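You operate a simulated robot arm through the tools that you are given. There is no shell and no other tool. Be economical: measure what you need, move in short steps, check, and stop when the job is done.

You are at the controls of a simulated robot arm. One attempt, no reset.

## Task
Put the tin marked "72" from the brown desk on the tile there and the tin marked "59" on the hopper shelf. Put the spanner on the brown table away on the steel table. Take the beige boat and leave it on top of the book on the steel table. Put the brass coupling on the green bench away on the teal table. Turn the table dryer timer knob to 60 min. Take the wells card and leave it on the white log sheet. Any order will do. Set down upright: wells card.

The check looks at the end state, three seconds after you hand in, the way a careful person would. Anything else that was tipped, shoved, dropped, spilled or broken makes it a failure. Flat cloth is picked up by pressing the open fingertips on it (5 to 10 N) and closing them slowly along it; thin cloth reads only 2 to 8 mm in the jaws.

## Robot
A 7-joint arm with a two-finger parallel gripper on a trunk, on a base that drives. Base frame: it is fixed to the floor where the robot stands at the start and does not move with it; the origin is under the middle of the robot, x ahead of it, y to its left, z up; the surface under the hand at the start is at about z = 76.6. Units: cm, degrees, N and s.
Its first joint turns from -166.0 to 166.0 degrees. Places, roughly: beige boat (8x4x3 cm) [90, -600, 90]; book (15x21x4 cm) [100, -650, 90]; brass coupling (4x3x4 cm) [-680, -780, 80]; hopper shelf [-310, 130, 60]; log sheet [50, -600, 75]; spanner (16x5x2 cm) [-140, -170, 80]; steel table [30, -530, 90]; table dryer timer knob [-580, -370, 80]; teal table [-350, -480, 80]; tile (10x10x2 cm) [50, -20, 80]; tin [75, -25, 75]; wells card [50, -625, 100]. Payload 4.4 kg.
The TCP is the grasp point between the finger pads, 2.3 cm short of the fingertips. In the tool frame z runs along the fingers and y along their closing line. The gripper opens to 9.4 cm. The fingers are 3.8 cm wide and 1 cm thick; the gripper's body (5.4 by 9.6 cm) begins 3.9 cm behind the TCP.
Orientation is told as [roll, pitch, yaw] about the base's x, y, z axes, in that order, counted from this pose: with the fingers straight down and closing along the base's y, the tool's x points along the base's -x, its y along +y and its z along -z.

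## Interface
- The arm moves only by the tool step_arm. Its argument "deltas" is text: rows parted by semicolons, each of 7 numbers parted by spaces: the turn, a rotation vector about the base's x, y, z in units of 90 degrees (1.0 is 90 degrees), then the shift along the base's x, y, z in units of 100 mm (1.0 is 100 mm), then the closure in counts, from 0 (fully open) to 255 (shut). In form: wx wy wz tx ty tz grip; .... A call has 1 to 12 rows; each row is the pose to reach, as a shift and turn from the pose commanded when the call began. A call with a number of a shift or a turn outside -1 to 1 is refused whole. A row lasts 0.2 s, in which the tool goes at most 5 cm and 8.6 degrees; a call with a longer step from one row to the next is refused whole, and so is a gripper value outside its range. Where a pose cannot be reached the arm comes as near as it can. A force on the tool above 40 N (or 10 N above the force at the start of the call, whichever is more), or a blocked arm, ends the call early, and 0.2 s more pass. The fingers move at their own pace (about 10.8 cm/s each) and stop on an object; they squeeze with about 40 N. The grip force told is the motor's: it shows also when the fingers shut on nothing. Time passes only in rows, and 0.2 s behind the last, so rows that repeat a pose let the fingers close. The reply holds the time, the measured pose of the TCP, the force on the tool along the base axes, the opening and the grip force, in the units named above and with some noise, with the torque about the TCP (base axes, N m) and any sound that the robot's microphone picked up.
- Cameras (640 x 400 px; columns grow to the right, rows downward): "scene" is now at [16.93, 18.62, 146.07]; the picture's right is [-0.59, -0.81, 0.00], its down [-0.53, 0.39, -0.75] and it looks along [0.61, -0.44, -0.66] (base axes); focal length 255 px, centre (320, 200). "wrist" rides on the gripper at [8.6, 1.6, -7.5] in the tool frame; the picture's right is [-0.18, 0.98, 0.00], its down [-0.58, -0.11, -0.81] and it looks along [-0.79, -0.15, 0.59] (tool axes); focal length 243 px, centre (320, 200). There is no depth. A picture from a camera that has moved, and an enlarged one, comes with that camera's place and axes in the base frame and with its lens.
- grab_frame(camera): a new picture of that camera. The clock stands still meanwhile.
- steer(legs): drives the robot by 1 to 6 legs, each [ahead, left, turn to the left] in cm, cm and degrees, along the robot's own axes; the way and the turn of a leg run together, so that a leg with both is an arc; at most 150 cm and 180 degrees a leg. The arm and the cameras ride along, it lands a little off, and it stops where it bumps. It gives what a move gives.
- aim_head(pan, tilt): turns the head with the scene camera to pan (to the left, within 120 degrees either way) and tilt (down, from -29 to 69), counted from straight ahead of the robot. It gives what a move gives.
- inspect(camera, box): a new picture of the part [left, top, right, bottom] of that camera's present view, enlarged. The clock stands still meanwhile.
- hand_in(): hands the job in; it is judged then, once.

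Go step by step. Nothing tells you exact positions but the pictures and the camera data: compare them with the known pose of the tool, close in by small moves and look again before you grip or let go. The budget is 196 turns and 182 pictures, counting those below and the enlarged ones. Unless the task says otherwise, let go and move clear before handing in, and close with one line.

The tools are called after "Emit:" as name(argument=value, ...) on one line, values as JSON. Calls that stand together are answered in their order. step_arm: Moves the arm, as the interface text tells. Its arguments: {"type":"object","properties":{"deltas":{"type":"string"}},"required":["deltas"]} The other tools are called the same way: steer (legs) drives the base; aim_head (pan, tilt) turns the head that bears the scene camera; grab_frame (camera) takes a picture; inspect (camera, box) takes an enlarged picture of a part of a camera's view; hand_in () hands the job in.

At the start:

```text
t: 0.0
ee_pos: [62.81, -43.0, 98.39]
tcp_rot: [0.0, -0.1, 0.0]
force: [0.5, -0.2, 0.0]
moment: [-0.01, -0.02, 0.0]
gripper_width: 9.39
gripper_force: 0.0
robot x, y, heading: [0.11, 0.38, 0.0]
head pan, tilt: [-36.1, 41.3]
```

scene: 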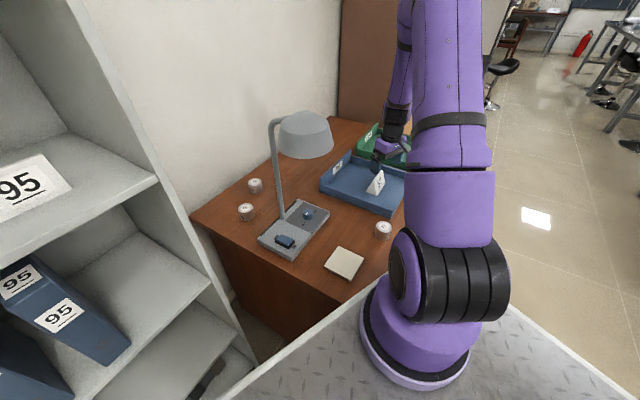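
wrist: 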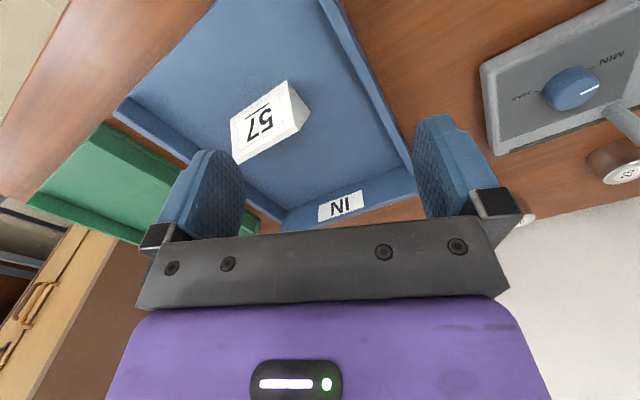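

I see a brown desk with three tins (two left behind the lamp, one near the tile). I'll zoom in on them to read the marks.

Emit:
inspect(camera="scene", box=[220, 160, 300, 230])

Emit:
inspect(camera="scene", box=[310, 200, 410, 290])

```text
5.71 times, centred on (260, 195) of scene
camera zoom: at [16.93, 18.62, 146.07], right [-0.59, -0.81, 0.0], down [-0.53, 0.39, -0.75], along [0.61, -0.44, -0.66], focal length 1455 px, centre (663, 229)
```

zoom: 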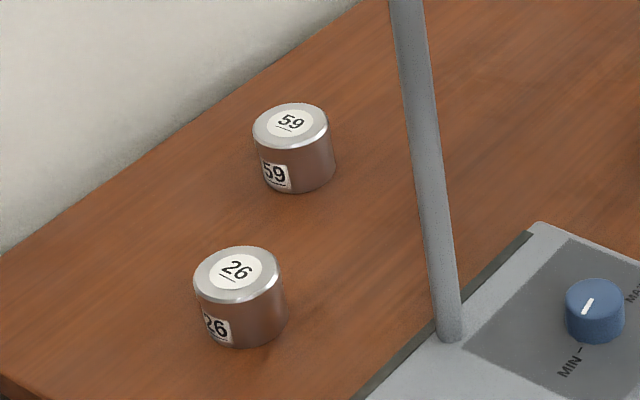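

```text
4.44 times, centred on (360, 245) of scene
camera zoom: at [16.93, 18.62, 146.07], right [-0.59, -0.81, 0.0], down [-0.53, 0.39, -0.75], along [0.61, -0.44, -0.66], focal length 1132 px, centre (142, 0)
```

zoom: 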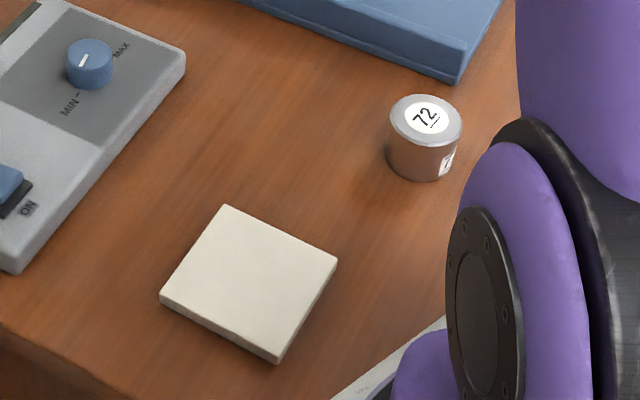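

The loose tin by the tile is 72 (about [53, -35]); 59 is far back near [103, -10], behind the lamp. I first turn the hand about -65° above tin 72 so the fingers clear the tray.

Emit:
step_arm(deltas="0 0 -0.09 -0.12 0.1 0 0; 0 0 -0.18 -0.25 0.2 0 0; 0 0 -0.27 -0.37 0.3 0 0; 0 0 -0.36 -0.5 0.4 0 0; 0 0 -0.45 -0.62 0.5 0 0; 0 0 -0.54 -0.75 0.6 0 0; 0 0 -0.63 -0.87 0.7 0 0; 0 0 -0.72 -0.99 0.8 0 0; 0 0 -0.72 -0.99 0.8 0 0")

Emit:
grab_frame(camera="wrist")

Emit:
grab_frame(camera="scene")

```text
t: 2.0
ee_pos: [52.98, -35.01, 98.3]
tcp_rot: [0.0, -0.1, -65.0]
force: [-0.2, 0.1, -0.2]
moment: [0.0, -0.03, -0.01]
gripper_width: 9.42
gripper_force: 0.1
robot x, y, heading: [0.13, 0.27, -0.2]
head pan, tilt: [-36.1, 41.3]
```

```text
177 pictures are left
camera wrist: at [50.73, -26.58, 105.78], right [0.97, 0.25, 0.0], down [0.15, -0.57, 0.81], along [0.2, -0.78, -0.59], focal length 243 px, centre (320, 200)
```

wrist: 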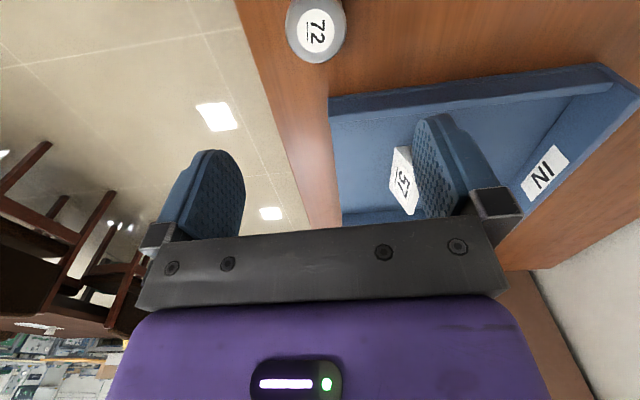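

```text
176 pictures are left
camera scene: at [16.94, 18.62, 146.07], right [-0.59, -0.81, 0.0], down [-0.53, 0.39, -0.75], along [0.61, -0.44, -0.66], focal length 255 px, centre (320, 200)
```

scene: 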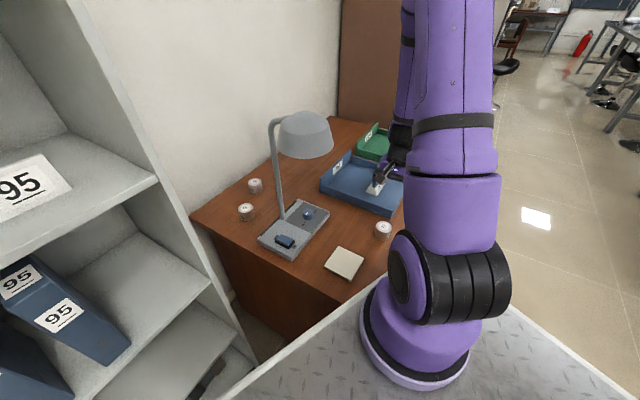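

Tin 72 is measured at about [52.5, -34.9], right under the hand, and the tray edge runs parallel to the fingers' plane. I go down in two stages.

Emit:
step_arm(deltas="0 0 0 -0.04 0.01 -0.3 0; 0 0 0 -0.04 0.01 -0.6 0; 0 0 0 -0.04 0.01 -0.9 0; 0 0 0 -0.04 0.01 -0.9 0")

Emit:
grab_frame(camera="wrist")

```text
t: 3.0
ee_pos: [52.62, -34.89, 89.44]
tcp_rot: [0.0, 0.0, -64.8]
force: [0.0, -0.6, 0.5]
moment: [0.0, -0.02, 0.02]
gripper_width: 9.41
gripper_force: 0.0
robot x, y, heading: [-0.09, 0.07, 0.2]
head pan, tilt: [-36.1, 41.3]
```

```text
175 pictures are left
camera wrist: at [50.39, -26.39, 96.79], right [0.97, 0.25, 0.0], down [0.15, -0.57, 0.81], along [0.2, -0.78, -0.59], focal length 243 px, centre (320, 200)
```

wrist: 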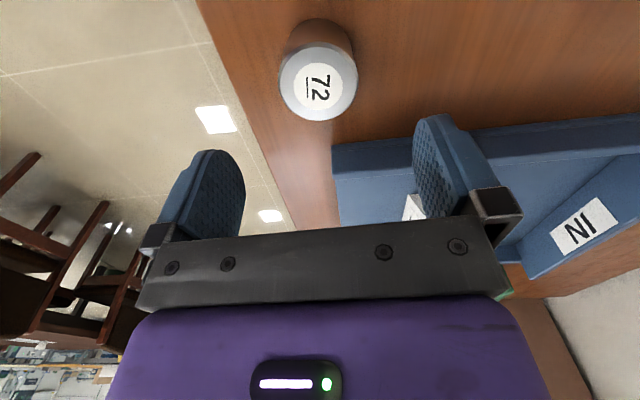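

Aligned; I lower to the grip height and close.

Emit:
step_arm(deltas="0 0 0 -0.01 0 -0.3 0; 0 0 0 -0.01 0 -0.6 0; 0 0 0 -0.01 0 -0.8 0; 0 0 0 -0.01 0 -0.97 0; 0 0 0 -0.01 0 -0.97 0; 0 0 0 -0.01 0 -0.97 100; 0 0 0 -0.01 0 -0.97 150; 0 0 0 -0.01 0 -0.97 255; 0 0 0 -0.01 0 -0.97 255")

Emit:
grab_frame(camera="wrist")

```text
t: 5.0
ee_pos: [52.37, -34.89, 79.65]
tcp_rot: [0.1, 0.0, -64.7]
force: [0.5, 0.7, 0.5]
moment: [0.01, 0.0, 0.0]
gripper_width: 5.5
gripper_force: 40.1
robot x, y, heading: [0.19, 0.16, 0.2]
head pan, tilt: [-36.1, 41.3]
```

```text
174 pictures are left
camera wrist: at [50.14, -26.41, 87.2], right [0.97, 0.25, 0.0], down [0.15, -0.57, 0.81], along [0.2, -0.78, -0.59], focal length 243 px, centre (320, 200)
```

wrist: 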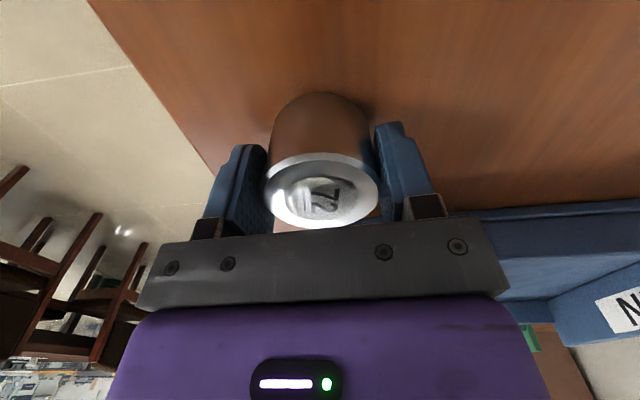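

Tin 72 is gripped (5.5 cm). I lift it and carry it toward the tile at about [51, -15.5], then look.

Emit:
step_arm(deltas="0 0 0 0 0 0.25 255; 0 0 0 0 0 0.6 255; 0 0 0 0 0 0.8 255; 0 0 0 -0.03 0.3 0.8 255; 0 0 0 -0.06 0.6 0.8 255; 0 0 0 -0.1 0.9 0.8 255; 0 0 0 -0.1 0.9 0.8 255")

Emit:
step_arm(deltas="0 0 0 -0.02 0.3 0 255; 0 0 0 -0.04 0.6 0 255; 0 0 0 -0.06 0.9 0 255; 0 0 0 -0.06 1.0 0 255; 0 0 0 -0.06 1.0 0 255")

Emit:
grab_frame(camera="wrist")

Emit:
grab_frame(camera="scene")

```text
t: 6.6
ee_pos: [51.52, -25.86, 87.42]
tcp_rot: [0.0, 0.0, -64.7]
force: [-0.3, 0.2, -0.5]
moment: [0.02, 0.01, 0.01]
gripper_width: 0.02
gripper_force: 39.7
robot x, y, heading: [-0.09, 0.13, 0.1]
head pan, tilt: [-36.1, 41.3]
```

```text
t: 7.8
ee_pos: [53.18, -17.35, 86.72]
tcp_rot: [0.1, -0.1, -64.8]
force: [0.0, 0.2, 0.4]
moment: [0.01, 0.0, 0.02]
gripper_width: 0.0
gripper_force: 39.7
out of reach, approached as far as the arm can: row 2, 3, 4, 5
robot x, y, heading: [0.2, -0.12, 0.0]
head pan, tilt: [-36.1, 41.3]
```

```text
173 pictures are left
camera wrist: at [51.02, -8.83, 94.19], right [0.97, 0.25, 0.0], down [0.15, -0.57, 0.81], along [0.2, -0.78, -0.59], focal length 243 px, centre (320, 200)
```

wrist: 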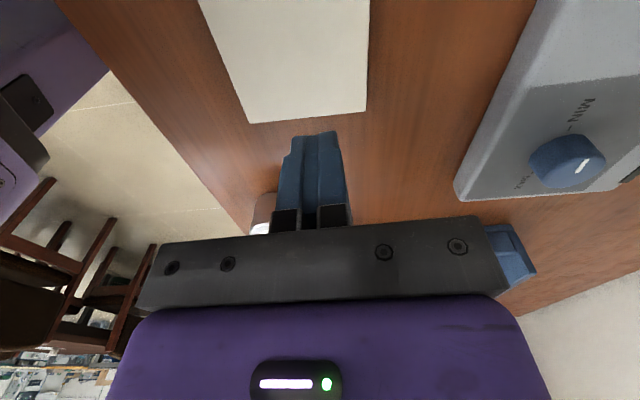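

```text
172 pictures are left
camera scene: at [16.93, 18.62, 146.07], right [-0.59, -0.81, 0.0], down [-0.53, 0.39, -0.75], along [0.61, -0.44, -0.66], focal length 255 px, centre (320, 200)
```

scene: 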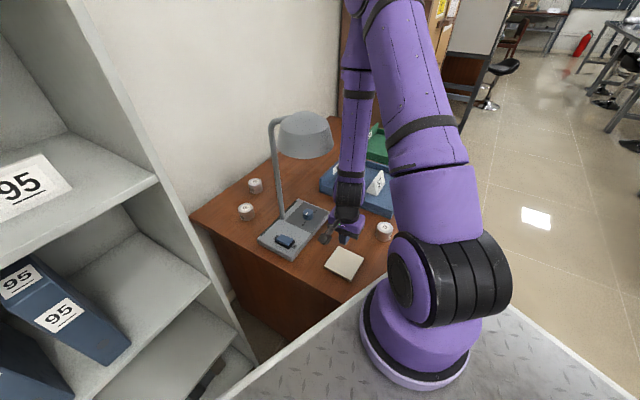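

The tin slipped out on the lift; it seems to be still standing near its old place. I open, back the base off 10 cm (the tile is inside minimum reach), and look closer.

Emit:
step_arm(deltas="0 0 0 0 0 0.3 100; 0 0 0 0 0 0.6 0; 0 0 0 0 0 0.6 0")

Emit:
steer(legs=[[-10, 0, 0]])

Emit:
inspect(camera="scene", box=[310, 170, 430, 260])

```text
t: 8.6
ee_pos: [54.51, -17.7, 92.48]
tcp_rot: [-0.1, 0.1, -64.8]
force: [0.2, 0.5, -1.2]
moment: [0.01, -0.01, -0.01]
gripper_width: 9.39
gripper_force: 0.1
out of reach, approached as far as the arm can: row 1, 2, 3
robot x, y, heading: [-0.02, -0.01, 0.0]
head pan, tilt: [-36.1, 41.3]
```

```text
t: 9.8
ee_pos: [44.25, -17.54, 92.41]
tcp_rot: [-0.1, 0.1, -64.7]
force: [0.3, 0.1, 0.4]
moment: [-0.04, -0.01, 0.0]
gripper_width: 9.4
gripper_force: 0.1
robot x, y, heading: [-10.16, 0.21, 0.1]
head pan, tilt: [-36.1, 41.3]
```

```text
4.44 times, centred on (370, 215) of scene
camera zoom: at [6.57, 18.64, 146.07], right [-0.59, -0.81, 0.0], down [-0.53, 0.39, -0.75], along [0.61, -0.44, -0.66], focal length 1132 px, centre (98, 133)
```

zoom: 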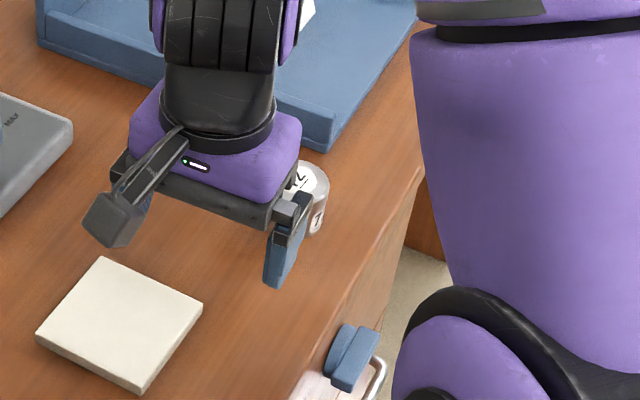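

The tin still stands upright. I move back above it.

Emit:
step_arm(deltas="0 0 0 0.2 -0.4 0 0; 0 0 0 0.4 -0.8 0 0; 0 0 0 0.4 -0.87 0 0")

Emit:
step_arm(deltas="0 0 0 0.2 -0.4 0 0; 0 0 0 0.4 -0.8 0 0; 0 0 0 0.4 -0.87 0 0; 0 0 0 0.4 -0.87 0 0")

Emit:
grab_frame(camera="wrist")

```text
t: 10.6
ee_pos: [48.05, -26.38, 92.44]
tcp_rot: [-0.1, 0.2, -64.7]
force: [-0.1, -0.4, 0.1]
moment: [-0.01, -0.02, 0.02]
gripper_width: 9.42
gripper_force: 0.1
robot x, y, heading: [-10.26, -0.18, 0.2]
head pan, tilt: [-36.1, 41.3]
```

```text
t: 11.6
ee_pos: [52.2, -35.02, 92.52]
tcp_rot: [-0.1, 0.1, -64.7]
force: [0.9, 0.0, 0.6]
moment: [-0.01, -0.03, 0.01]
gripper_width: 9.41
gripper_force: 0.0
robot x, y, heading: [-10.62, -0.18, 0.2]
head pan, tilt: [-36.1, 41.3]
```

```text
170 pictures are left
camera wrist: at [49.87, -26.67, 100.06], right [0.97, 0.25, 0.0], down [0.15, -0.57, 0.81], along [0.2, -0.78, -0.59], focal length 243 px, centre (320, 200)
```

wrist: 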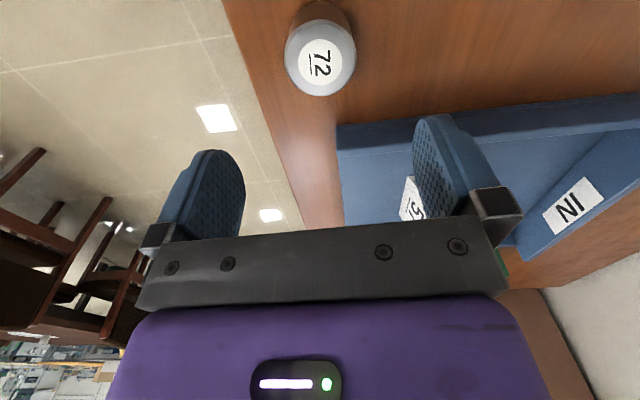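

Still centred under the hand. I go down a bit lower this time, squeeze longer and lift slowly.

Emit:
step_arm(deltas="0 0 0 0 0 -0.3 0; 0 0 0 0 0 -0.6 0; 0 0 0 0 0 -0.8 0; 0 0 0 0 0 -0.8 0")

Emit:
step_arm(deltas="0 0 0 -0.01 -0.01 -0.2 0; 0 0 0 -0.01 -0.01 -0.4 0; 0 0 0 -0.01 -0.01 -0.53 0; 0 0 0 -0.01 -0.01 -0.53 60; 0 0 0 -0.01 -0.01 -0.53 120; 0 0 0 -0.01 -0.01 -0.53 255; 0 0 0 -0.01 -0.01 -0.53 255; 0 0 0 -0.01 -0.01 -0.53 255; 0 0 0 -0.01 -0.01 -0.5 255; 0 0 0 -0.01 -0.01 -0.45 255; 0 0 0 -0.01 -0.01 -0.4 255; 0 0 0 -0.01 -0.01 -0.35 255")

Emit:
grab_frame(camera="wrist")

```text
t: 12.6
ee_pos: [52.12, -34.97, 84.53]
tcp_rot: [-0.1, 0.1, -64.7]
force: [-0.3, 0.8, 0.3]
moment: [0.04, -0.02, 0.01]
gripper_width: 9.4
gripper_force: 0.1
robot x, y, heading: [-10.43, 0.04, 0.0]
head pan, tilt: [-36.1, 41.3]
```

```text
t: 15.2
ee_pos: [52.06, -35.24, 81.17]
tcp_rot: [0.0, 0.0, -64.8]
force: [0.1, 1.0, -1.9]
moment: [-0.04, 0.01, -0.01]
gripper_width: 5.53
gripper_force: 40.0
robot x, y, heading: [-10.15, -0.17, -0.1]
head pan, tilt: [-36.1, 41.3]
```

```text
169 pictures are left
camera wrist: at [49.84, -26.82, 88.58], right [0.97, 0.25, 0.0], down [0.15, -0.57, 0.81], along [0.2, -0.78, -0.59], focal length 243 px, centre (320, 200)
```

wrist: 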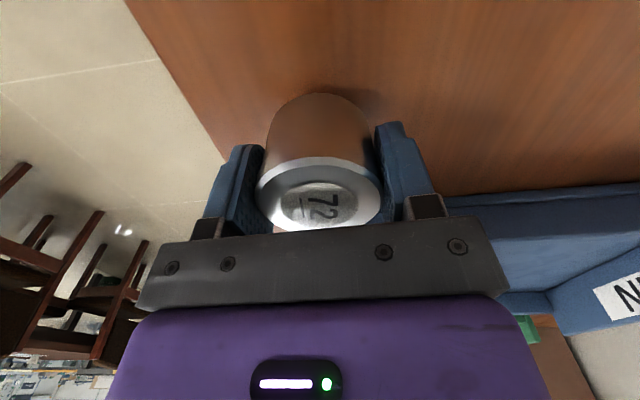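

It holds now (about 2 N). I lift further, gently, and carry it toward the tile at [51, -15.4].

Emit:
step_arm(deltas="0 0 0 0 0 0.05 255; 0 0 0 0 0 0.12 255; 0 0 0 0 0 0.2 255; 0 0 0 0 0 0.28 255; 0 0 0 0 0.05 0.35 255; 0 0 0 0 0.12 0.4 255; 0 0 0 0 0.22 0.42 255; 0 0 0 -0.03 0.35 0.42 255; 0 0 0 -0.05 0.5 0.42 255; 0 0 0 -0.06 0.65 0.42 255; 0 0 0 -0.08 0.8 0.42 255; 0 0 0 -0.1 0.95 0.42 255")

Emit:
step_arm(deltas="0 0 0 0 0.1 0 255; 0 0 0 0 0.25 0 255; 0 0 0 0 0.4 0 255; 0 0 0 0 0.55 0 255; 0 0 0 0 0.7 0 255; 0 0 0 0 0.85 0 255; 0 0 0 0 0.95 0 255; 0 0 0 0 1.0 0 255; 0 0 0 0 1.0 0 255")

Emit:
grab_frame(camera="wrist")

Emit:
inspect(camera="scene", box=[280, 170, 400, 260])

```text
t: 17.8
ee_pos: [51.2, -25.77, 85.16]
tcp_rot: [-0.1, 0.1, -64.9]
force: [0.5, -0.1, -1.3]
moment: [0.0, 0.0, -0.01]
gripper_width: 5.5
gripper_force: 40.3
robot x, y, heading: [-10.08, 0.04, -0.2]
head pan, tilt: [-36.1, 41.3]
```

```text
t: 19.8
ee_pos: [51.13, -15.65, 85.34]
tcp_rot: [-0.1, 0.1, -64.8]
force: [-0.2, -0.2, -1.6]
moment: [-0.02, 0.02, 0.0]
gripper_width: 5.49
gripper_force: 40.3
robot x, y, heading: [-10.25, -0.45, -0.1]
head pan, tilt: [-36.1, 41.3]
```

```text
168 pictures are left
camera wrist: at [48.82, -7.2, 92.73], right [0.97, 0.25, 0.0], down [0.15, -0.57, 0.81], along [0.2, -0.78, -0.59], focal length 243 px, centre (320, 200)
```

wrist: 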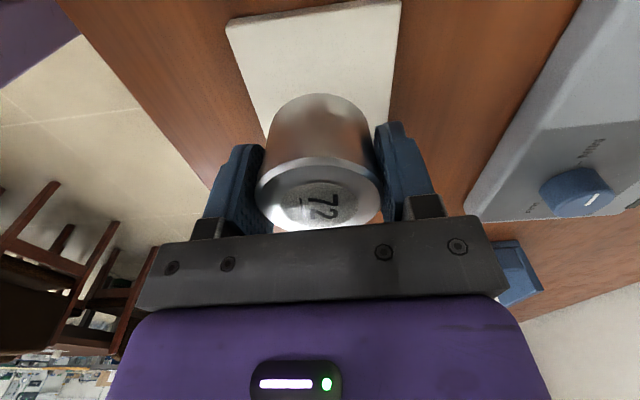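

```text
4.44 times, centred on (340, 215) of scene
camera zoom: at [6.58, 18.63, 146.07], right [-0.59, -0.81, 0.0], down [-0.53, 0.39, -0.75], along [0.61, -0.44, -0.66], focal length 1132 px, centre (231, 133)
```

zoom: 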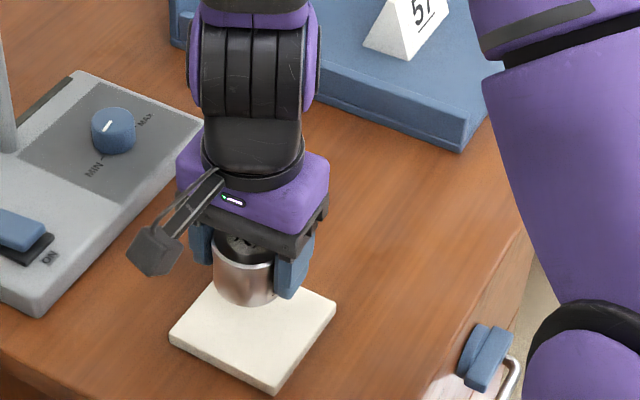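

The tin hangs centred over the tile. I lower it gently until contact.

Emit:
step_arm(deltas="0 0 0 0 0 -0.1 255; 0 0 0 0 0 -0.2 255; 0 0 0 0 0 -0.3 255; 0 0 0 0 0 -0.36 255; 0 0 0 0 0 -0.4 255; 0 0 0 0 0 -0.43 255; 0 0 0 0 0 -0.43 255")

Emit:
inspect(camera="scene", box=[300, 200, 380, 260])

```text
t: 21.4
ee_pos: [50.98, -15.79, 80.81]
tcp_rot: [-0.1, 0.1, -64.9]
force: [0.6, 0.4, -0.8]
moment: [0.0, -0.02, 0.01]
gripper_width: 5.52
gripper_force: 39.7
robot x, y, heading: [-10.36, 0.17, -0.2]
head pan, tilt: [-36.1, 41.3]
```

```text
6.67 times, centred on (340, 230) of scene
camera zoom: at [6.58, 18.63, 146.07], right [-0.59, -0.81, 0.0], down [-0.53, 0.39, -0.75], along [0.61, -0.44, -0.66], focal length 1697 px, centre (187, 0)
```

zoom: 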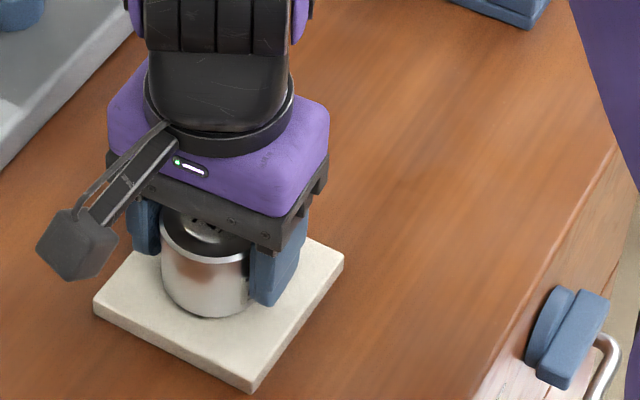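

Emit:
step_arm(deltas="0 0 0 0 0 -0.01 255; 0 0 0 0 0 -0.02 255; 0 0 0 0 0 -0.03 255; 0 0 0 0 0 -0.03 255")

```text
t: 22.4
ee_pos: [51.16, -15.68, 80.55]
tcp_rot: [-0.1, 0.1, -64.7]
force: [-0.4, -0.2, -0.6]
moment: [0.0, 0.03, 0.02]
gripper_width: 5.52
gripper_force: 40.4
robot x, y, heading: [-10.0, -0.25, 0.2]
head pan, tilt: [-36.1, 41.3]
```

Emit:
step_arm(deltas="0 0 0 0 0 -0.02 255; 0 0 0 0 0 -0.04 255; 0 0 0 0 0 -0.06 255; 0 0 0 0 0 -0.06 255")

Emit:
inspect(camera="scene", box=[320, 220, 360, 250])

```text
t: 23.4
ee_pos: [51.08, -15.61, 80.06]
tcp_rot: [0.1, 0.1, -64.6]
force: [1.7, -2.5, 35.5]
moment: [-0.02, -0.02, 0.04]
gripper_width: 5.54
gripper_force: 40.1
robot x, y, heading: [-10.03, -0.17, 0.3]
head pan, tilt: [-36.1, 41.3]
```

```text
13.33 times, centred on (340, 235) of scene
camera zoom: at [6.49, 18.65, 146.08], right [-0.59, -0.81, 0.0], down [-0.53, 0.39, -0.75], along [0.61, -0.44, -0.66], focal length 3394 px, centre (53, -267)
```

zoom: 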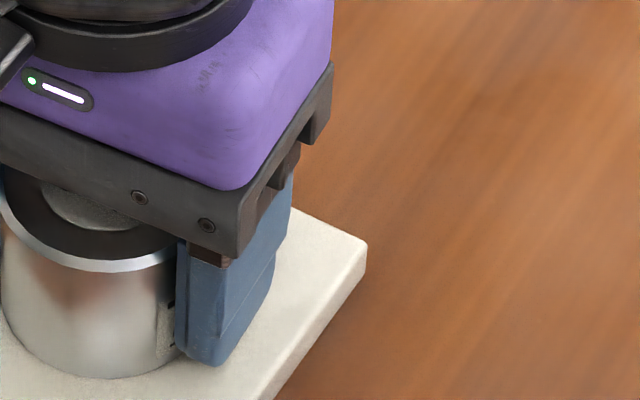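

Contact. I ease off, open, and rise clear.

Emit:
step_arm(deltas="0 0 0 0 0 0.03 255; 0 0 0 0 0 0.03 200; 0 0 0 0 0 0.03 100; 0 0 0 0 0 0.03 0; 0 0 0 0 0 0.03 0; 0 0 0 0 0 0.3 0; 0 0 0 0 0 0.6 0; 0 0 0 0 0 0.95 0; 0 0 0 0 0 0.95 0")

Emit:
grab_frame(camera="wrist")

Emit:
aim_head(pan=30, tilt=40)

Emit:
grab_frame(camera="scene")

```text
t: 25.4
ee_pos: [50.89, -15.48, 89.29]
tcp_rot: [-0.1, 0.2, -64.7]
force: [0.3, 1.2, 0.4]
moment: [0.04, 0.0, -0.01]
gripper_width: 9.39
gripper_force: 0.0
robot x, y, heading: [-10.66, -0.15, 0.1]
head pan, tilt: [-36.1, 41.3]
```

```text
164 pictures are left
camera wrist: at [48.76, -7.06, 96.81], right [0.97, 0.25, 0.0], down [0.15, -0.57, 0.81], along [0.2, -0.78, -0.59], focal length 243 px, centre (320, 200)
```

wrist: 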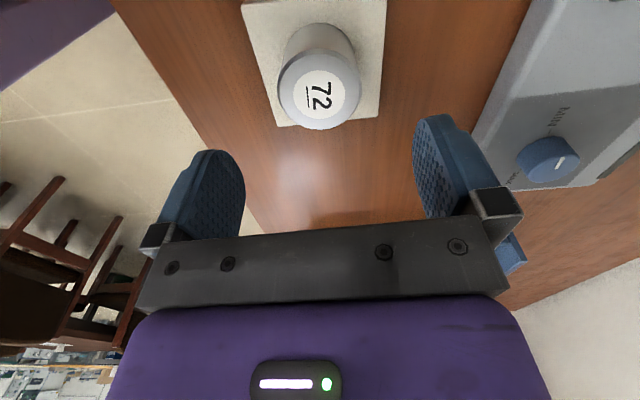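

```text
t: 26.7
ee_pos: [50.95, -15.4, 89.21]
tcp_rot: [-0.1, 0.1, -64.7]
force: [-0.9, -0.3, 0.6]
moment: [-0.02, 0.01, 0.05]
gripper_width: 9.42
gripper_force: 0.0
robot x, y, heading: [-10.29, -0.23, -0.2]
head pan, tilt: [30.0, 40.0]
```

```text
163 pictures are left
camera scene: at [7.14, 27.84, 146.26], right [0.5, -0.87, 0.0], down [-0.56, -0.32, -0.77], along [0.66, 0.38, -0.64], focal length 255 px, centre (320, 200)
```

scene: 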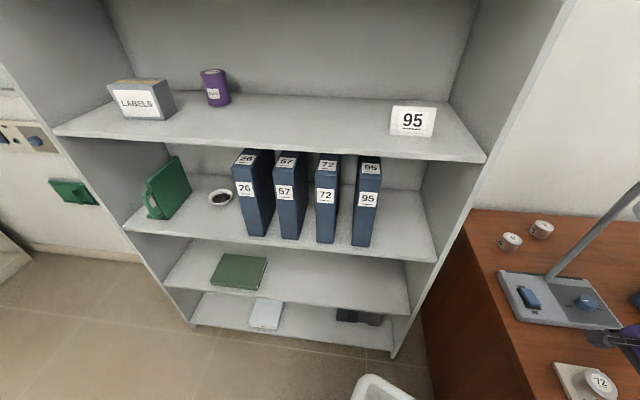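

Tin 72 stands on the tile. Tin 59 is at about [103, -9.6], just beyond the lamp; I need to see how much room the base has, so I look down in front of it.

Emit:
aim_head(pan=-10, tilt=69)

Emit:
grab_frame(camera="scene")

```text
t: 27.8
ee_pos: [50.96, -15.45, 89.24]
tcp_rot: [-0.2, 0.1, -64.7]
force: [0.2, -0.6, -0.3]
moment: [0.01, 0.01, -0.01]
gripper_width: 9.4
gripper_force: 0.1
robot x, y, heading: [-10.12, -0.47, 0.2]
head pan, tilt: [-10.0, 68.8]
```

```text
162 pictures are left
camera scene: at [5.29, 22.62, 142.65], right [-0.17, -0.99, 0.0], down [-0.92, 0.16, -0.36], along [0.36, -0.06, -0.93], focal length 255 px, centre (320, 200)
```

scene: 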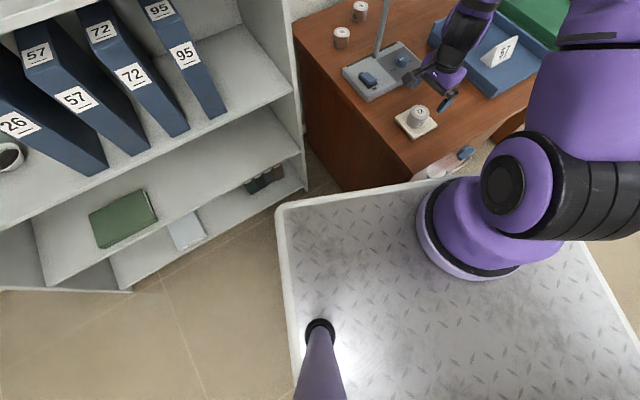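

The base fits beside the desk, facing the shelf (about [17, 22], heading 22°). Before driving I swing the arm up and to the robot's right.

Emit:
step_arm(deltas="0 0 0 0 0 0.4 0; 0 0 0 0 0 0.8 0; 0 0 0 -0.1 -0.3 1 0; 0 0 0 -0.25 -0.6 1 0; 0 0 0 -0.4 -0.9 1 0")

Emit:
step_arm(deltas="0 0 0 -0.15 -0.3 0.2 0; 0 0 0 -0.3 -0.6 0.4 0; 0 0 0 -0.5 -0.95 0.6 0")

Emit:
step_arm(deltas="0 0 0 -0.2 -0.3 0 0; 0 0 0 -0.4 -0.6 0 0; 0 0 0 -0.65 -0.95 0 0")

Emit:
step_arm(deltas="0 0 0 -0.3 -0.3 0 0; 0 0 0 -0.6 -0.6 0 0; 0 0 0 -0.9 -0.8 0 0")

Emit:
step_arm(deltas="0 0 0 -0.3 -0.2 0 0; 0 0 0 -0.6 -0.4 0 0; 0 0 0 -0.95 -0.6 0 0; 0 0 0 -0.95 -0.6 0 0")

```text
t: 29.0
ee_pos: [46.97, -24.69, 99.59]
tcp_rot: [-0.1, 0.1, -64.6]
force: [0.7, 0.3, -0.8]
moment: [0.0, 0.0, 0.02]
gripper_width: 9.39
gripper_force: 0.1
robot x, y, heading: [-10.48, 0.14, 0.2]
head pan, tilt: [-10.0, 68.8]
```

```text
t: 29.8
ee_pos: [42.23, -34.14, 105.55]
tcp_rot: [0.0, 0.1, -64.6]
force: [1.7, 0.6, -0.4]
moment: [0.01, 0.01, 0.01]
gripper_width: 9.4
gripper_force: 0.0
robot x, y, heading: [-10.65, -0.25, 0.0]
head pan, tilt: [-10.0, 68.8]
```

```text
t: 30.6
ee_pos: [35.66, -43.57, 105.27]
tcp_rot: [-0.1, 0.1, -64.6]
force: [0.1, 0.2, 0.0]
moment: [-0.04, 0.02, 0.01]
gripper_width: 9.39
gripper_force: 0.1
robot x, y, heading: [-10.67, 0.08, 0.1]
head pan, tilt: [-10.0, 68.8]
```

```text
t: 31.4
ee_pos: [26.52, -51.44, 105.2]
tcp_rot: [-0.1, -0.1, -64.8]
force: [0.3, 0.8, 0.4]
moment: [-0.02, 0.01, 0.0]
gripper_width: 9.41
gripper_force: 0.0
robot x, y, heading: [-10.42, -0.15, 0.1]
head pan, tilt: [-10.0, 68.8]
```

```text
t: 32.4
ee_pos: [17.04, -57.59, 105.47]
tcp_rot: [-0.1, 0.1, -64.6]
force: [1.0, -0.1, -0.2]
moment: [-0.02, 0.03, -0.04]
gripper_width: 9.38
gripper_force: 0.0
robot x, y, heading: [-10.02, 0.13, 0.1]
head pan, tilt: [-10.0, 68.8]
```

Arm is out of the way. I drive back, turn left 22° and move partway into the bay, then check.

Emit:
steer(legs=[[-15, 0, 0], [0, 0, 22], [0, 5, 0], [33, 0, 0]])

Emit:
aim_head(pan=-45, tilt=60)

Emit:
grab_frame(camera="scene")

```text
t: 37.2
ee_pos: [49.91, -26.61, 105.52]
tcp_rot: [-0.1, 0.1, -43.0]
force: [-0.6, 0.0, 0.5]
moment: [0.01, 0.0, -0.04]
gripper_width: 9.42
gripper_force: 0.1
robot x, y, heading: [3.23, 16.9, 21.9]
head pan, tilt: [-10.0, 68.8]
```

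```text
t: 38.2
ee_pos: [49.84, -26.57, 105.41]
tcp_rot: [-0.1, 0.1, -43.0]
force: [1.2, -1.1, -0.3]
moment: [-0.03, 0.02, 0.0]
gripper_width: 9.39
gripper_force: 0.1
robot x, y, heading: [3.31, 16.96, 21.7]
head pan, tilt: [-45.0, 60.0]
```

```text
161 pictures are left
camera scene: at [9.9, 39.83, 143.59], right [-0.39, -0.92, 0.0], down [-0.8, 0.34, -0.5], along [0.46, -0.2, -0.87], focal length 255 px, centre (320, 200)
```

scene: 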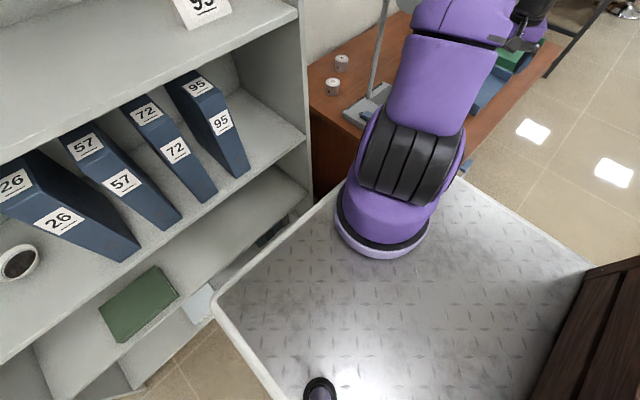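

There is room. I advance another 14 cm and face the arm's work.

Emit:
steer(legs=[[14, 0, 0]])

Emit:
aim_head(pan=-45, tilt=40)

Emit:
grab_frame(camera="scene")

Emit:
grab_frame(camera="wrist")

```text
t: 39.5
ee_pos: [59.46, -22.72, 105.43]
tcp_rot: [-0.3, 0.2, -43.3]
force: [0.0, 0.1, 0.6]
moment: [0.0, 0.0, 0.0]
gripper_width: 9.4
gripper_force: 0.0
robot x, y, heading: [13.04, 20.73, 21.8]
head pan, tilt: [-45.0, 60.0]
stopped in leg 1: the force on the tool passed its limit at 68 N (the readings are from after the stop); the commanded pose is now the measured one
```

```text
t: 40.3
ee_pos: [59.42, -22.83, 105.57]
tcp_rot: [-0.2, 0.2, -43.4]
force: [-1.2, -1.5, -1.7]
moment: [0.01, -0.05, 0.03]
gripper_width: 9.39
gripper_force: 0.0
robot x, y, heading: [13.61, 20.96, 21.7]
head pan, tilt: [-45.0, 40.0]
```

```text
160 pictures are left
camera scene: at [21.83, 43.15, 146.26], right [-0.4, -0.92, 0.0], down [-0.59, 0.25, -0.77], along [0.7, -0.3, -0.64], focal length 255 px, centre (320, 200)
```

scene: 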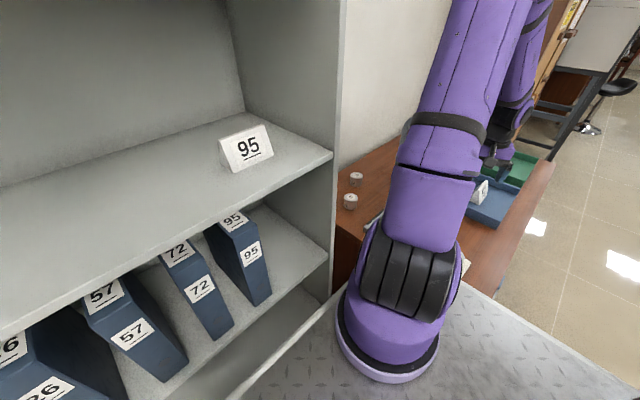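

```text
159 pictures are left
camera wrist: at [54.35, -15.77, 113.01], right [0.81, 0.59, -0.01], down [0.35, -0.48, 0.81], along [0.47, -0.65, -0.59], focal length 243 px, centre (320, 200)
```

wrist: 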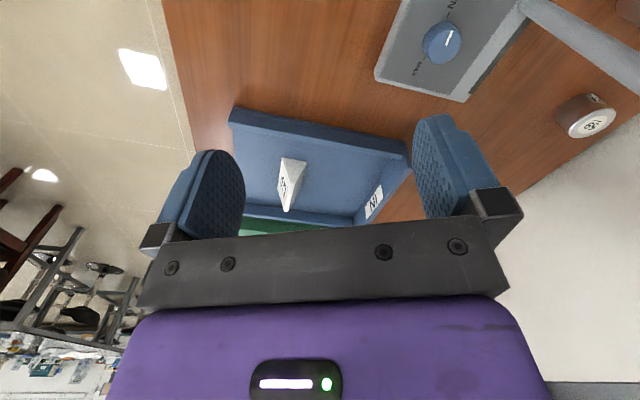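

The tool touched something, likely the lamp head. I draw the hand away from the lamp and check it.

Emit:
step_arm(deltas="0 0 0 -0.15 -0.2 0 0; 0 0 0 -0.35 -0.5 0 0; 0 0 0 -0.6 -0.9 0 0; 0 0 0 -0.6 -0.9 0 0")

Emit:
grab_frame(camera="scene")

Emit:
grab_frame(camera="wrist")

```text
t: 41.3
ee_pos: [53.69, -32.04, 105.47]
tcp_rot: [-0.4, 0.2, -43.4]
force: [-0.4, 0.1, 0.7]
moment: [-0.01, -0.02, 0.01]
gripper_width: 9.4
gripper_force: 0.1
robot x, y, heading: [13.06, 20.79, 21.6]
head pan, tilt: [-45.0, 40.0]
```

```text
158 pictures are left
camera scene: at [21.84, 43.16, 146.26], right [-0.4, -0.92, 0.0], down [-0.59, 0.25, -0.77], along [0.7, -0.3, -0.64], focal length 255 px, centre (320, 200)
```

scene: 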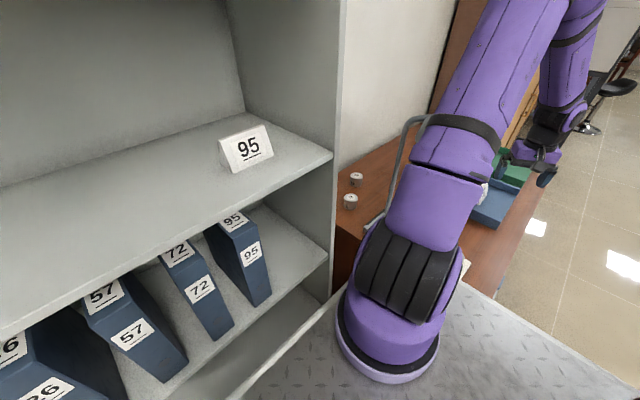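

```text
157 pictures are left
camera wrist: at [48.57, -24.99, 112.97], right [0.81, 0.59, -0.01], down [0.35, -0.48, 0.81], along [0.47, -0.65, -0.59], focal length 243 px, centre (320, 200)
```

wrist: 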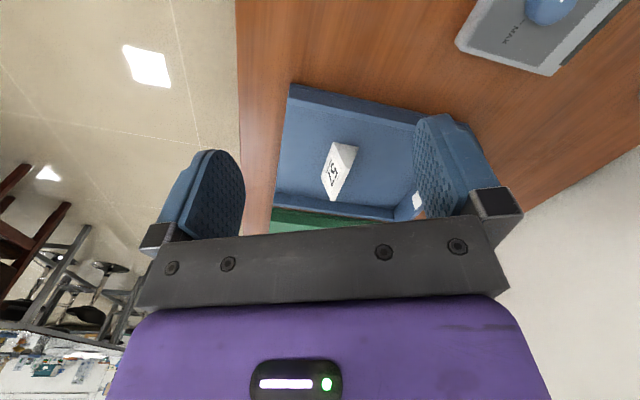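

The lamp stands where it was (pole top still computes to [81.5, -11, 115]). I'll raise the hand well over the lamp and cross above it to tin 59, turning the hand to yaw 0.

Emit:
step_arm(deltas="0 0 0 0 0 0.4 0; 0 0 0 0 0 0.8 0; 0 0 0 0 0 1 0; 0 0 0 0 0 1 0")

Emit:
step_arm(deltas="0 0 0.09 0 0 0.4 0; 0 0 0.18 0 0 0.8 0; 0 0 0.27 0 0 1 0; 0 0 0.36 0 0 1 0; 0 0 0.45 0 0 1 0; 0 0 0.48 0 0 1 0")

Emit:
step_arm(deltas="0 0 0 0 0 0.4 0; 0 0 0 0.1 0.05 0.6 0; 0 0 0 0.2 0.1 0.6 0;0 0 0 0.2 0.1 0.6 0")

Emit:
grab_frame(camera="scene")

Emit:
grab_frame(camera="wrist")

```text
t: 42.3
ee_pos: [53.62, -31.82, 115.45]
tcp_rot: [-0.3, 0.1, -43.4]
force: [1.4, 0.6, 1.1]
moment: [-0.03, 0.0, 0.01]
gripper_width: 9.42
gripper_force: 0.0
robot x, y, heading: [13.33, 20.81, 21.5]
head pan, tilt: [-45.0, 40.0]
```

```text
t: 43.7
ee_pos: [53.49, -31.94, 125.5]
tcp_rot: [-0.3, 0.2, -0.1]
force: [0.5, 0.1, 0.8]
moment: [-0.01, 0.03, 0.01]
gripper_width: 9.39
gripper_force: 0.0
robot x, y, heading: [13.1, 21.16, 21.7]
head pan, tilt: [-45.0, 40.0]
```

```text
t: 44.7
ee_pos: [55.48, -31.05, 131.45]
tcp_rot: [-0.3, 0.3, -0.3]
force: [0.5, 0.6, 0.1]
moment: [0.0, -0.01, 0.02]
gripper_width: 9.4
gripper_force: 0.1
robot x, y, heading: [13.0, 20.87, 21.6]
head pan, tilt: [-45.0, 40.0]
```

```text
156 pictures are left
camera scene: at [21.84, 43.15, 146.26], right [-0.4, -0.92, 0.0], down [-0.59, 0.25, -0.77], along [0.7, -0.3, -0.64], focal length 255 px, centre (320, 200)
```

scene: 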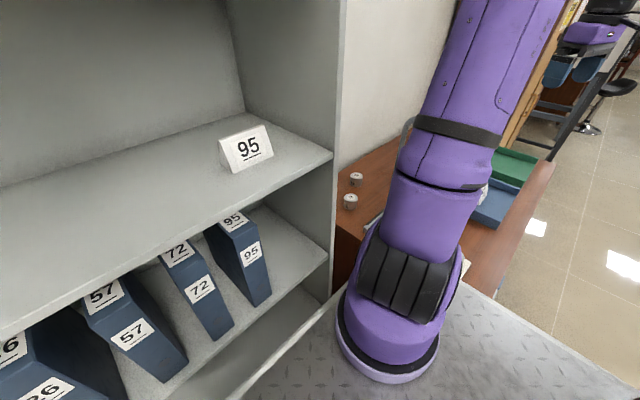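

```text
155 pictures are left
camera wrist: at [46.83, -29.37, 139.02], right [0.19, 0.98, -0.01], down [0.58, -0.11, 0.81], along [0.79, -0.15, -0.59], focal length 243 px, centre (320, 200)
```

wrist: 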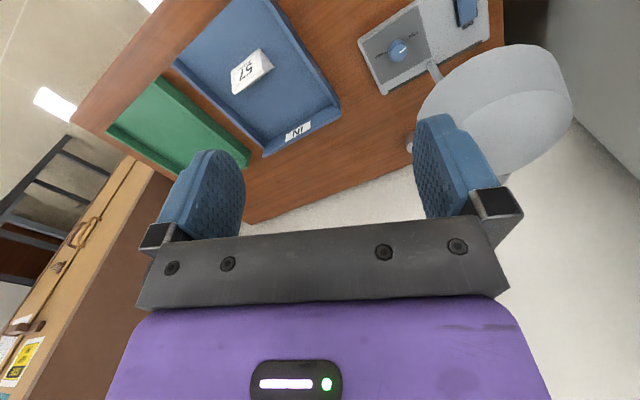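

The lamp head is at about [66, -12.5, 115], so it sticks out toward the robot. I cross at z=131, clear of it, to above tin 59.

Emit:
step_arm(deltas="0 0 0 0.3 0.05 0 0; 0 0 0 0.6 0.1 0 0; 0 0 0 0.95 0.25 0 0")

Emit:
step_arm(deltas="0 0 0 0.3 0.1 0 0; 0 0 0 0.6 0.25 0 0; 0 0 0 0.95 0.4 0 0")

Emit:
step_arm(deltas="0 0 0 0.3 0.2 0 0; 0 0 0 0.6 0.35 0 0; 0 0 0 0.95 0.5 0 0")

Emit:
step_arm(deltas="0 0 0 0.3 0.2 0 0; 0 0 0 0.6 0.35 0 0; 0 0 0 0.95 0.5 0 0")

Emit:
step_arm(deltas="0 0 0 0.3 0.15 0 0; 0 0 0 0.6 0.3 0 0; 0 0 0 0.95 0.49 0 0; 0 0 0 0.95 0.49 0 0")

Emit:
grab_frame(camera="wrist")

Emit:
grab_frame(camera="scene")

```text
t: 45.5
ee_pos: [64.86, -28.46, 131.27]
tcp_rot: [-0.3, 0.2, -0.3]
force: [-0.3, -0.3, -0.7]
moment: [0.02, -0.05, -0.02]
gripper_width: 9.41
gripper_force: 0.1
robot x, y, heading: [13.76, 20.63, 21.8]
head pan, tilt: [-45.0, 40.0]
```

```text
t: 46.3
ee_pos: [74.5, -24.16, 131.5]
tcp_rot: [-0.3, 0.1, -0.3]
force: [-0.8, -0.2, 1.0]
moment: [-0.01, 0.01, 0.0]
gripper_width: 9.41
gripper_force: 0.1
robot x, y, heading: [13.24, 21.21, 21.6]
head pan, tilt: [-45.0, 40.0]
```

```text
t: 47.1
ee_pos: [83.89, -19.3, 131.76]
tcp_rot: [-0.2, 0.2, -0.3]
force: [-0.6, 0.0, 0.3]
moment: [-0.02, -0.07, -0.01]
gripper_width: 9.41
gripper_force: 0.1
robot x, y, heading: [13.4, 21.07, 21.4]
head pan, tilt: [-45.0, 40.0]
```

```text
t: 47.9
ee_pos: [93.26, -14.5, 131.8]
tcp_rot: [-0.2, 0.2, -0.3]
force: [-1.2, -1.0, 0.1]
moment: [0.04, -0.02, 0.0]
gripper_width: 9.38
gripper_force: 0.0
robot x, y, heading: [13.42, 21.22, 21.6]
head pan, tilt: [-45.0, 40.0]
```

```text
t: 48.9
ee_pos: [102.74, -9.22, 132.02]
tcp_rot: [-0.3, 0.1, -0.2]
force: [0.8, 0.3, -0.4]
moment: [-0.02, 0.0, 0.01]
gripper_width: 9.38
gripper_force: 0.0
robot x, y, heading: [13.53, 20.91, 21.6]
head pan, tilt: [-45.0, 40.0]
```

```text
154 pictures are left
camera wrist: at [94.19, -7.68, 139.48], right [0.19, 0.98, -0.01], down [0.58, -0.11, 0.81], along [0.79, -0.16, -0.59], focal length 243 px, centre (320, 200)
```

wrist: 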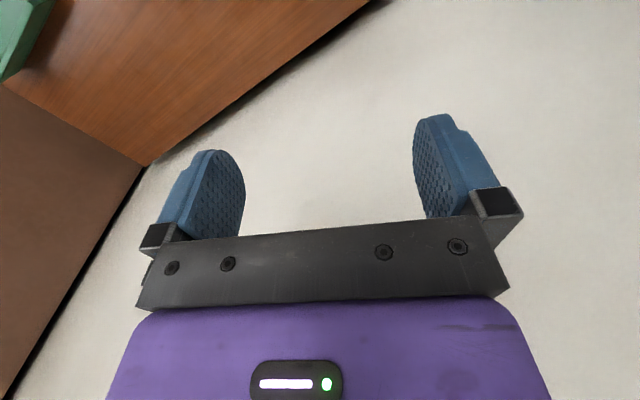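

```text
153 pictures are left
camera scene: at [21.84, 43.16, 146.26], right [-0.4, -0.92, 0.0], down [-0.59, 0.25, -0.77], along [0.7, -0.3, -0.64], focal length 255 px, centre (320, 200)
```

scene: 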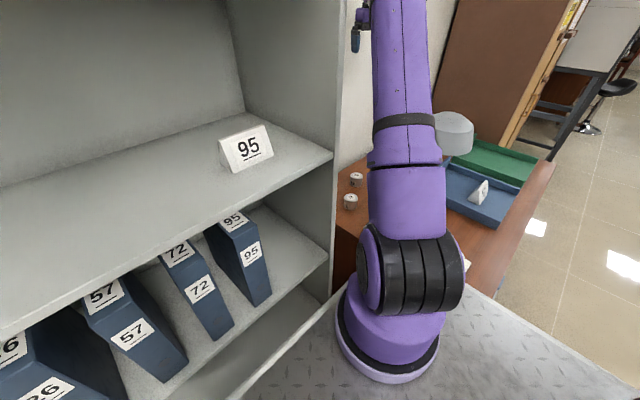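

The hand is above tin 59 with the lamp to its right. I descend partway and check.

Emit:
step_arm(deltas="0 0 0 0 0 -0.3 0; 0 0 0 0 0 -0.6 0; 0 0 0 0 0 -0.95 0")

Emit:
step_arm(deltas="0 0 0 0 0 -0.3 0; 0 0 0 0 0 -0.6 0; 0 0 0 0 0 -0.95 0; 0 0 0 0 0 -0.95 0")

Emit:
grab_frame(camera="scene")

Emit:
grab_frame(camera="wrist")

```text
t: 49.7
ee_pos: [102.86, -9.54, 122.14]
tcp_rot: [-0.3, 0.1, -0.2]
force: [-0.5, 0.7, 1.3]
moment: [-0.01, -0.04, -0.04]
gripper_width: 9.41
gripper_force: 0.0
robot x, y, heading: [13.29, 21.06, 21.7]
head pan, tilt: [-45.0, 40.0]
```

```text
t: 50.7
ee_pos: [102.95, -9.46, 112.88]
tcp_rot: [-0.2, 0.2, -0.1]
force: [-0.2, 0.3, -0.1]
moment: [0.01, 0.0, 0.01]
gripper_width: 9.39
gripper_force: 0.1
robot x, y, heading: [13.58, 20.66, 21.7]
head pan, tilt: [-45.0, 40.0]
```

```text
152 pictures are left
camera scene: at [21.84, 43.16, 146.26], right [-0.4, -0.92, 0.0], down [-0.59, 0.25, -0.77], along [0.7, -0.3, -0.64], focal length 255 px, centre (320, 200)
```

scene: 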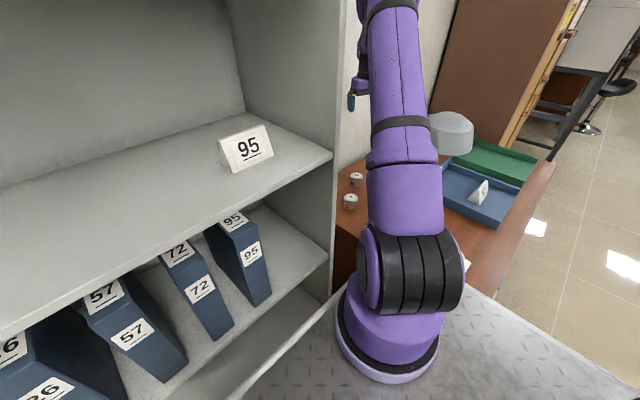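

```text
151 pictures are left
camera wrist: at [94.34, -7.96, 120.25], right [0.19, 0.98, -0.01], down [0.58, -0.11, 0.81], along [0.79, -0.15, -0.59], focal length 243 px, centre (320, 200)
```

wrist: 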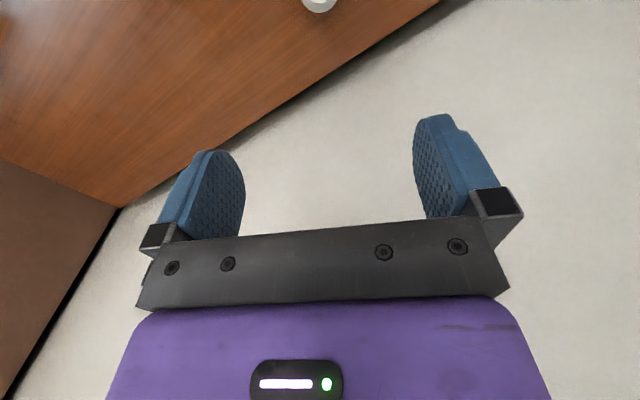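

Clearance to the lamp stays sideways about 7 cm. I continue down to z≈92 and look.

Emit:
step_arm(deltas="0 0 0 0 0 -0.25 0; 0 0 0 0 0 -0.5 0; 0 0 0 0 0 -0.75 0; 0 0 0 0 0 -1 0")

Emit:
step_arm(deltas="0 0 0 0.02 -0.01 -0.25 0; 0 0 0 0.04 -0.02 -0.5 0; 0 0 0 0.06 -0.03 -0.75 0; 0 0 0 0.06 -0.03 -1 0; 0 0 0 0.06 -0.03 -1 0")

Emit:
grab_frame(camera="wrist")

Emit:
grab_frame(camera="scene")

```text
t: 51.7
ee_pos: [103.04, -9.48, 102.55]
tcp_rot: [-0.4, 0.1, -0.2]
force: [-0.2, -0.3, 0.4]
moment: [0.0, 0.01, 0.01]
gripper_width: 9.44
gripper_force: 0.0
robot x, y, heading: [13.25, 20.85, 21.9]
head pan, tilt: [-45.0, 40.0]
```

```text
t: 52.9
ee_pos: [103.52, -9.61, 92.45]
tcp_rot: [-0.3, 0.2, -0.1]
force: [0.4, 0.4, 0.0]
moment: [0.02, -0.05, 0.01]
gripper_width: 9.39
gripper_force: 0.1
robot x, y, heading: [13.49, 20.82, 21.4]
head pan, tilt: [-45.0, 40.0]
```

```text
150 pictures are left
camera wrist: at [94.85, -8.05, 100.01], right [0.19, 0.98, -0.01], down [0.58, -0.11, 0.81], along [0.79, -0.15, -0.59], focal length 243 px, centre (320, 200)
```

wrist: 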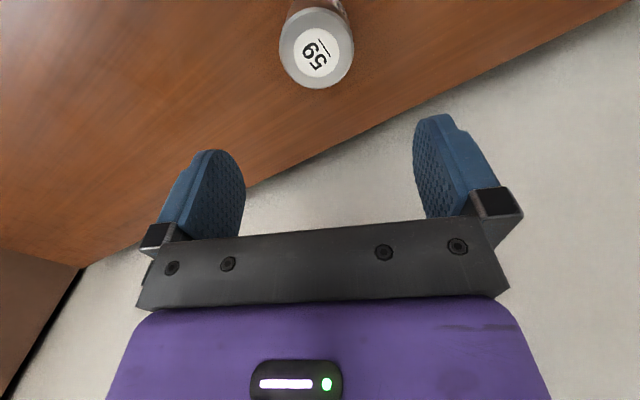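

```text
149 pictures are left
camera scene: at [21.84, 43.16, 146.26], right [-0.4, -0.92, 0.0], down [-0.59, 0.25, -0.77], along [0.7, -0.3, -0.64], focal length 255 px, centre (320, 200)
```

scene: 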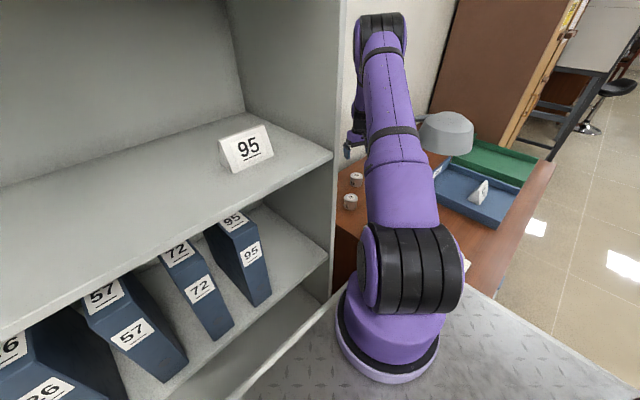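

Tin 59 is at about [102.7, -9.85]. I correct slightly, descend, grip and lift slowly.

Emit:
step_arm(deltas="0 0 0 -0.04 -0.01 -0.25 0; 0 0 0 -0.08 -0.02 -0.5 0; 0 0 0 -0.08 -0.02 -0.7 0; 0 0 0 -0.08 -0.02 -0.8 0; 0 0 0 -0.08 -0.02 -0.8 0")

Emit:
grab_frame(camera="wrist")

```text
t: 54.1
ee_pos: [102.79, -9.93, 84.26]
tcp_rot: [-0.2, 0.2, -0.2]
force: [0.0, 0.2, 1.0]
moment: [0.0, 0.01, 0.0]
gripper_width: 9.43
gripper_force: 0.0
robot x, y, heading: [13.05, 21.07, 21.8]
head pan, tilt: [-45.0, 40.0]
```

```text
148 pictures are left
camera wrist: at [94.17, -8.34, 91.91], right [0.19, 0.98, -0.01], down [0.58, -0.11, 0.81], along [0.79, -0.15, -0.59], focal length 243 px, centre (320, 200)
```

wrist: 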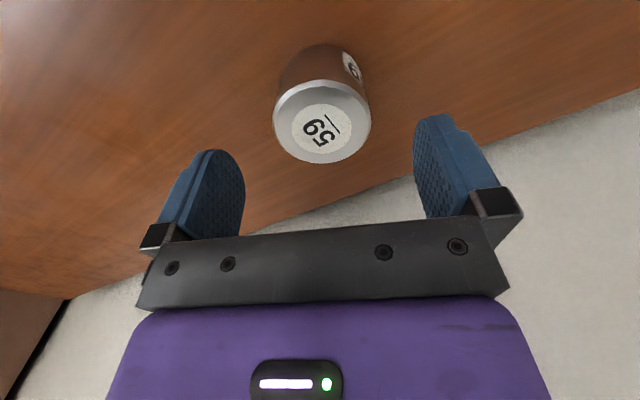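

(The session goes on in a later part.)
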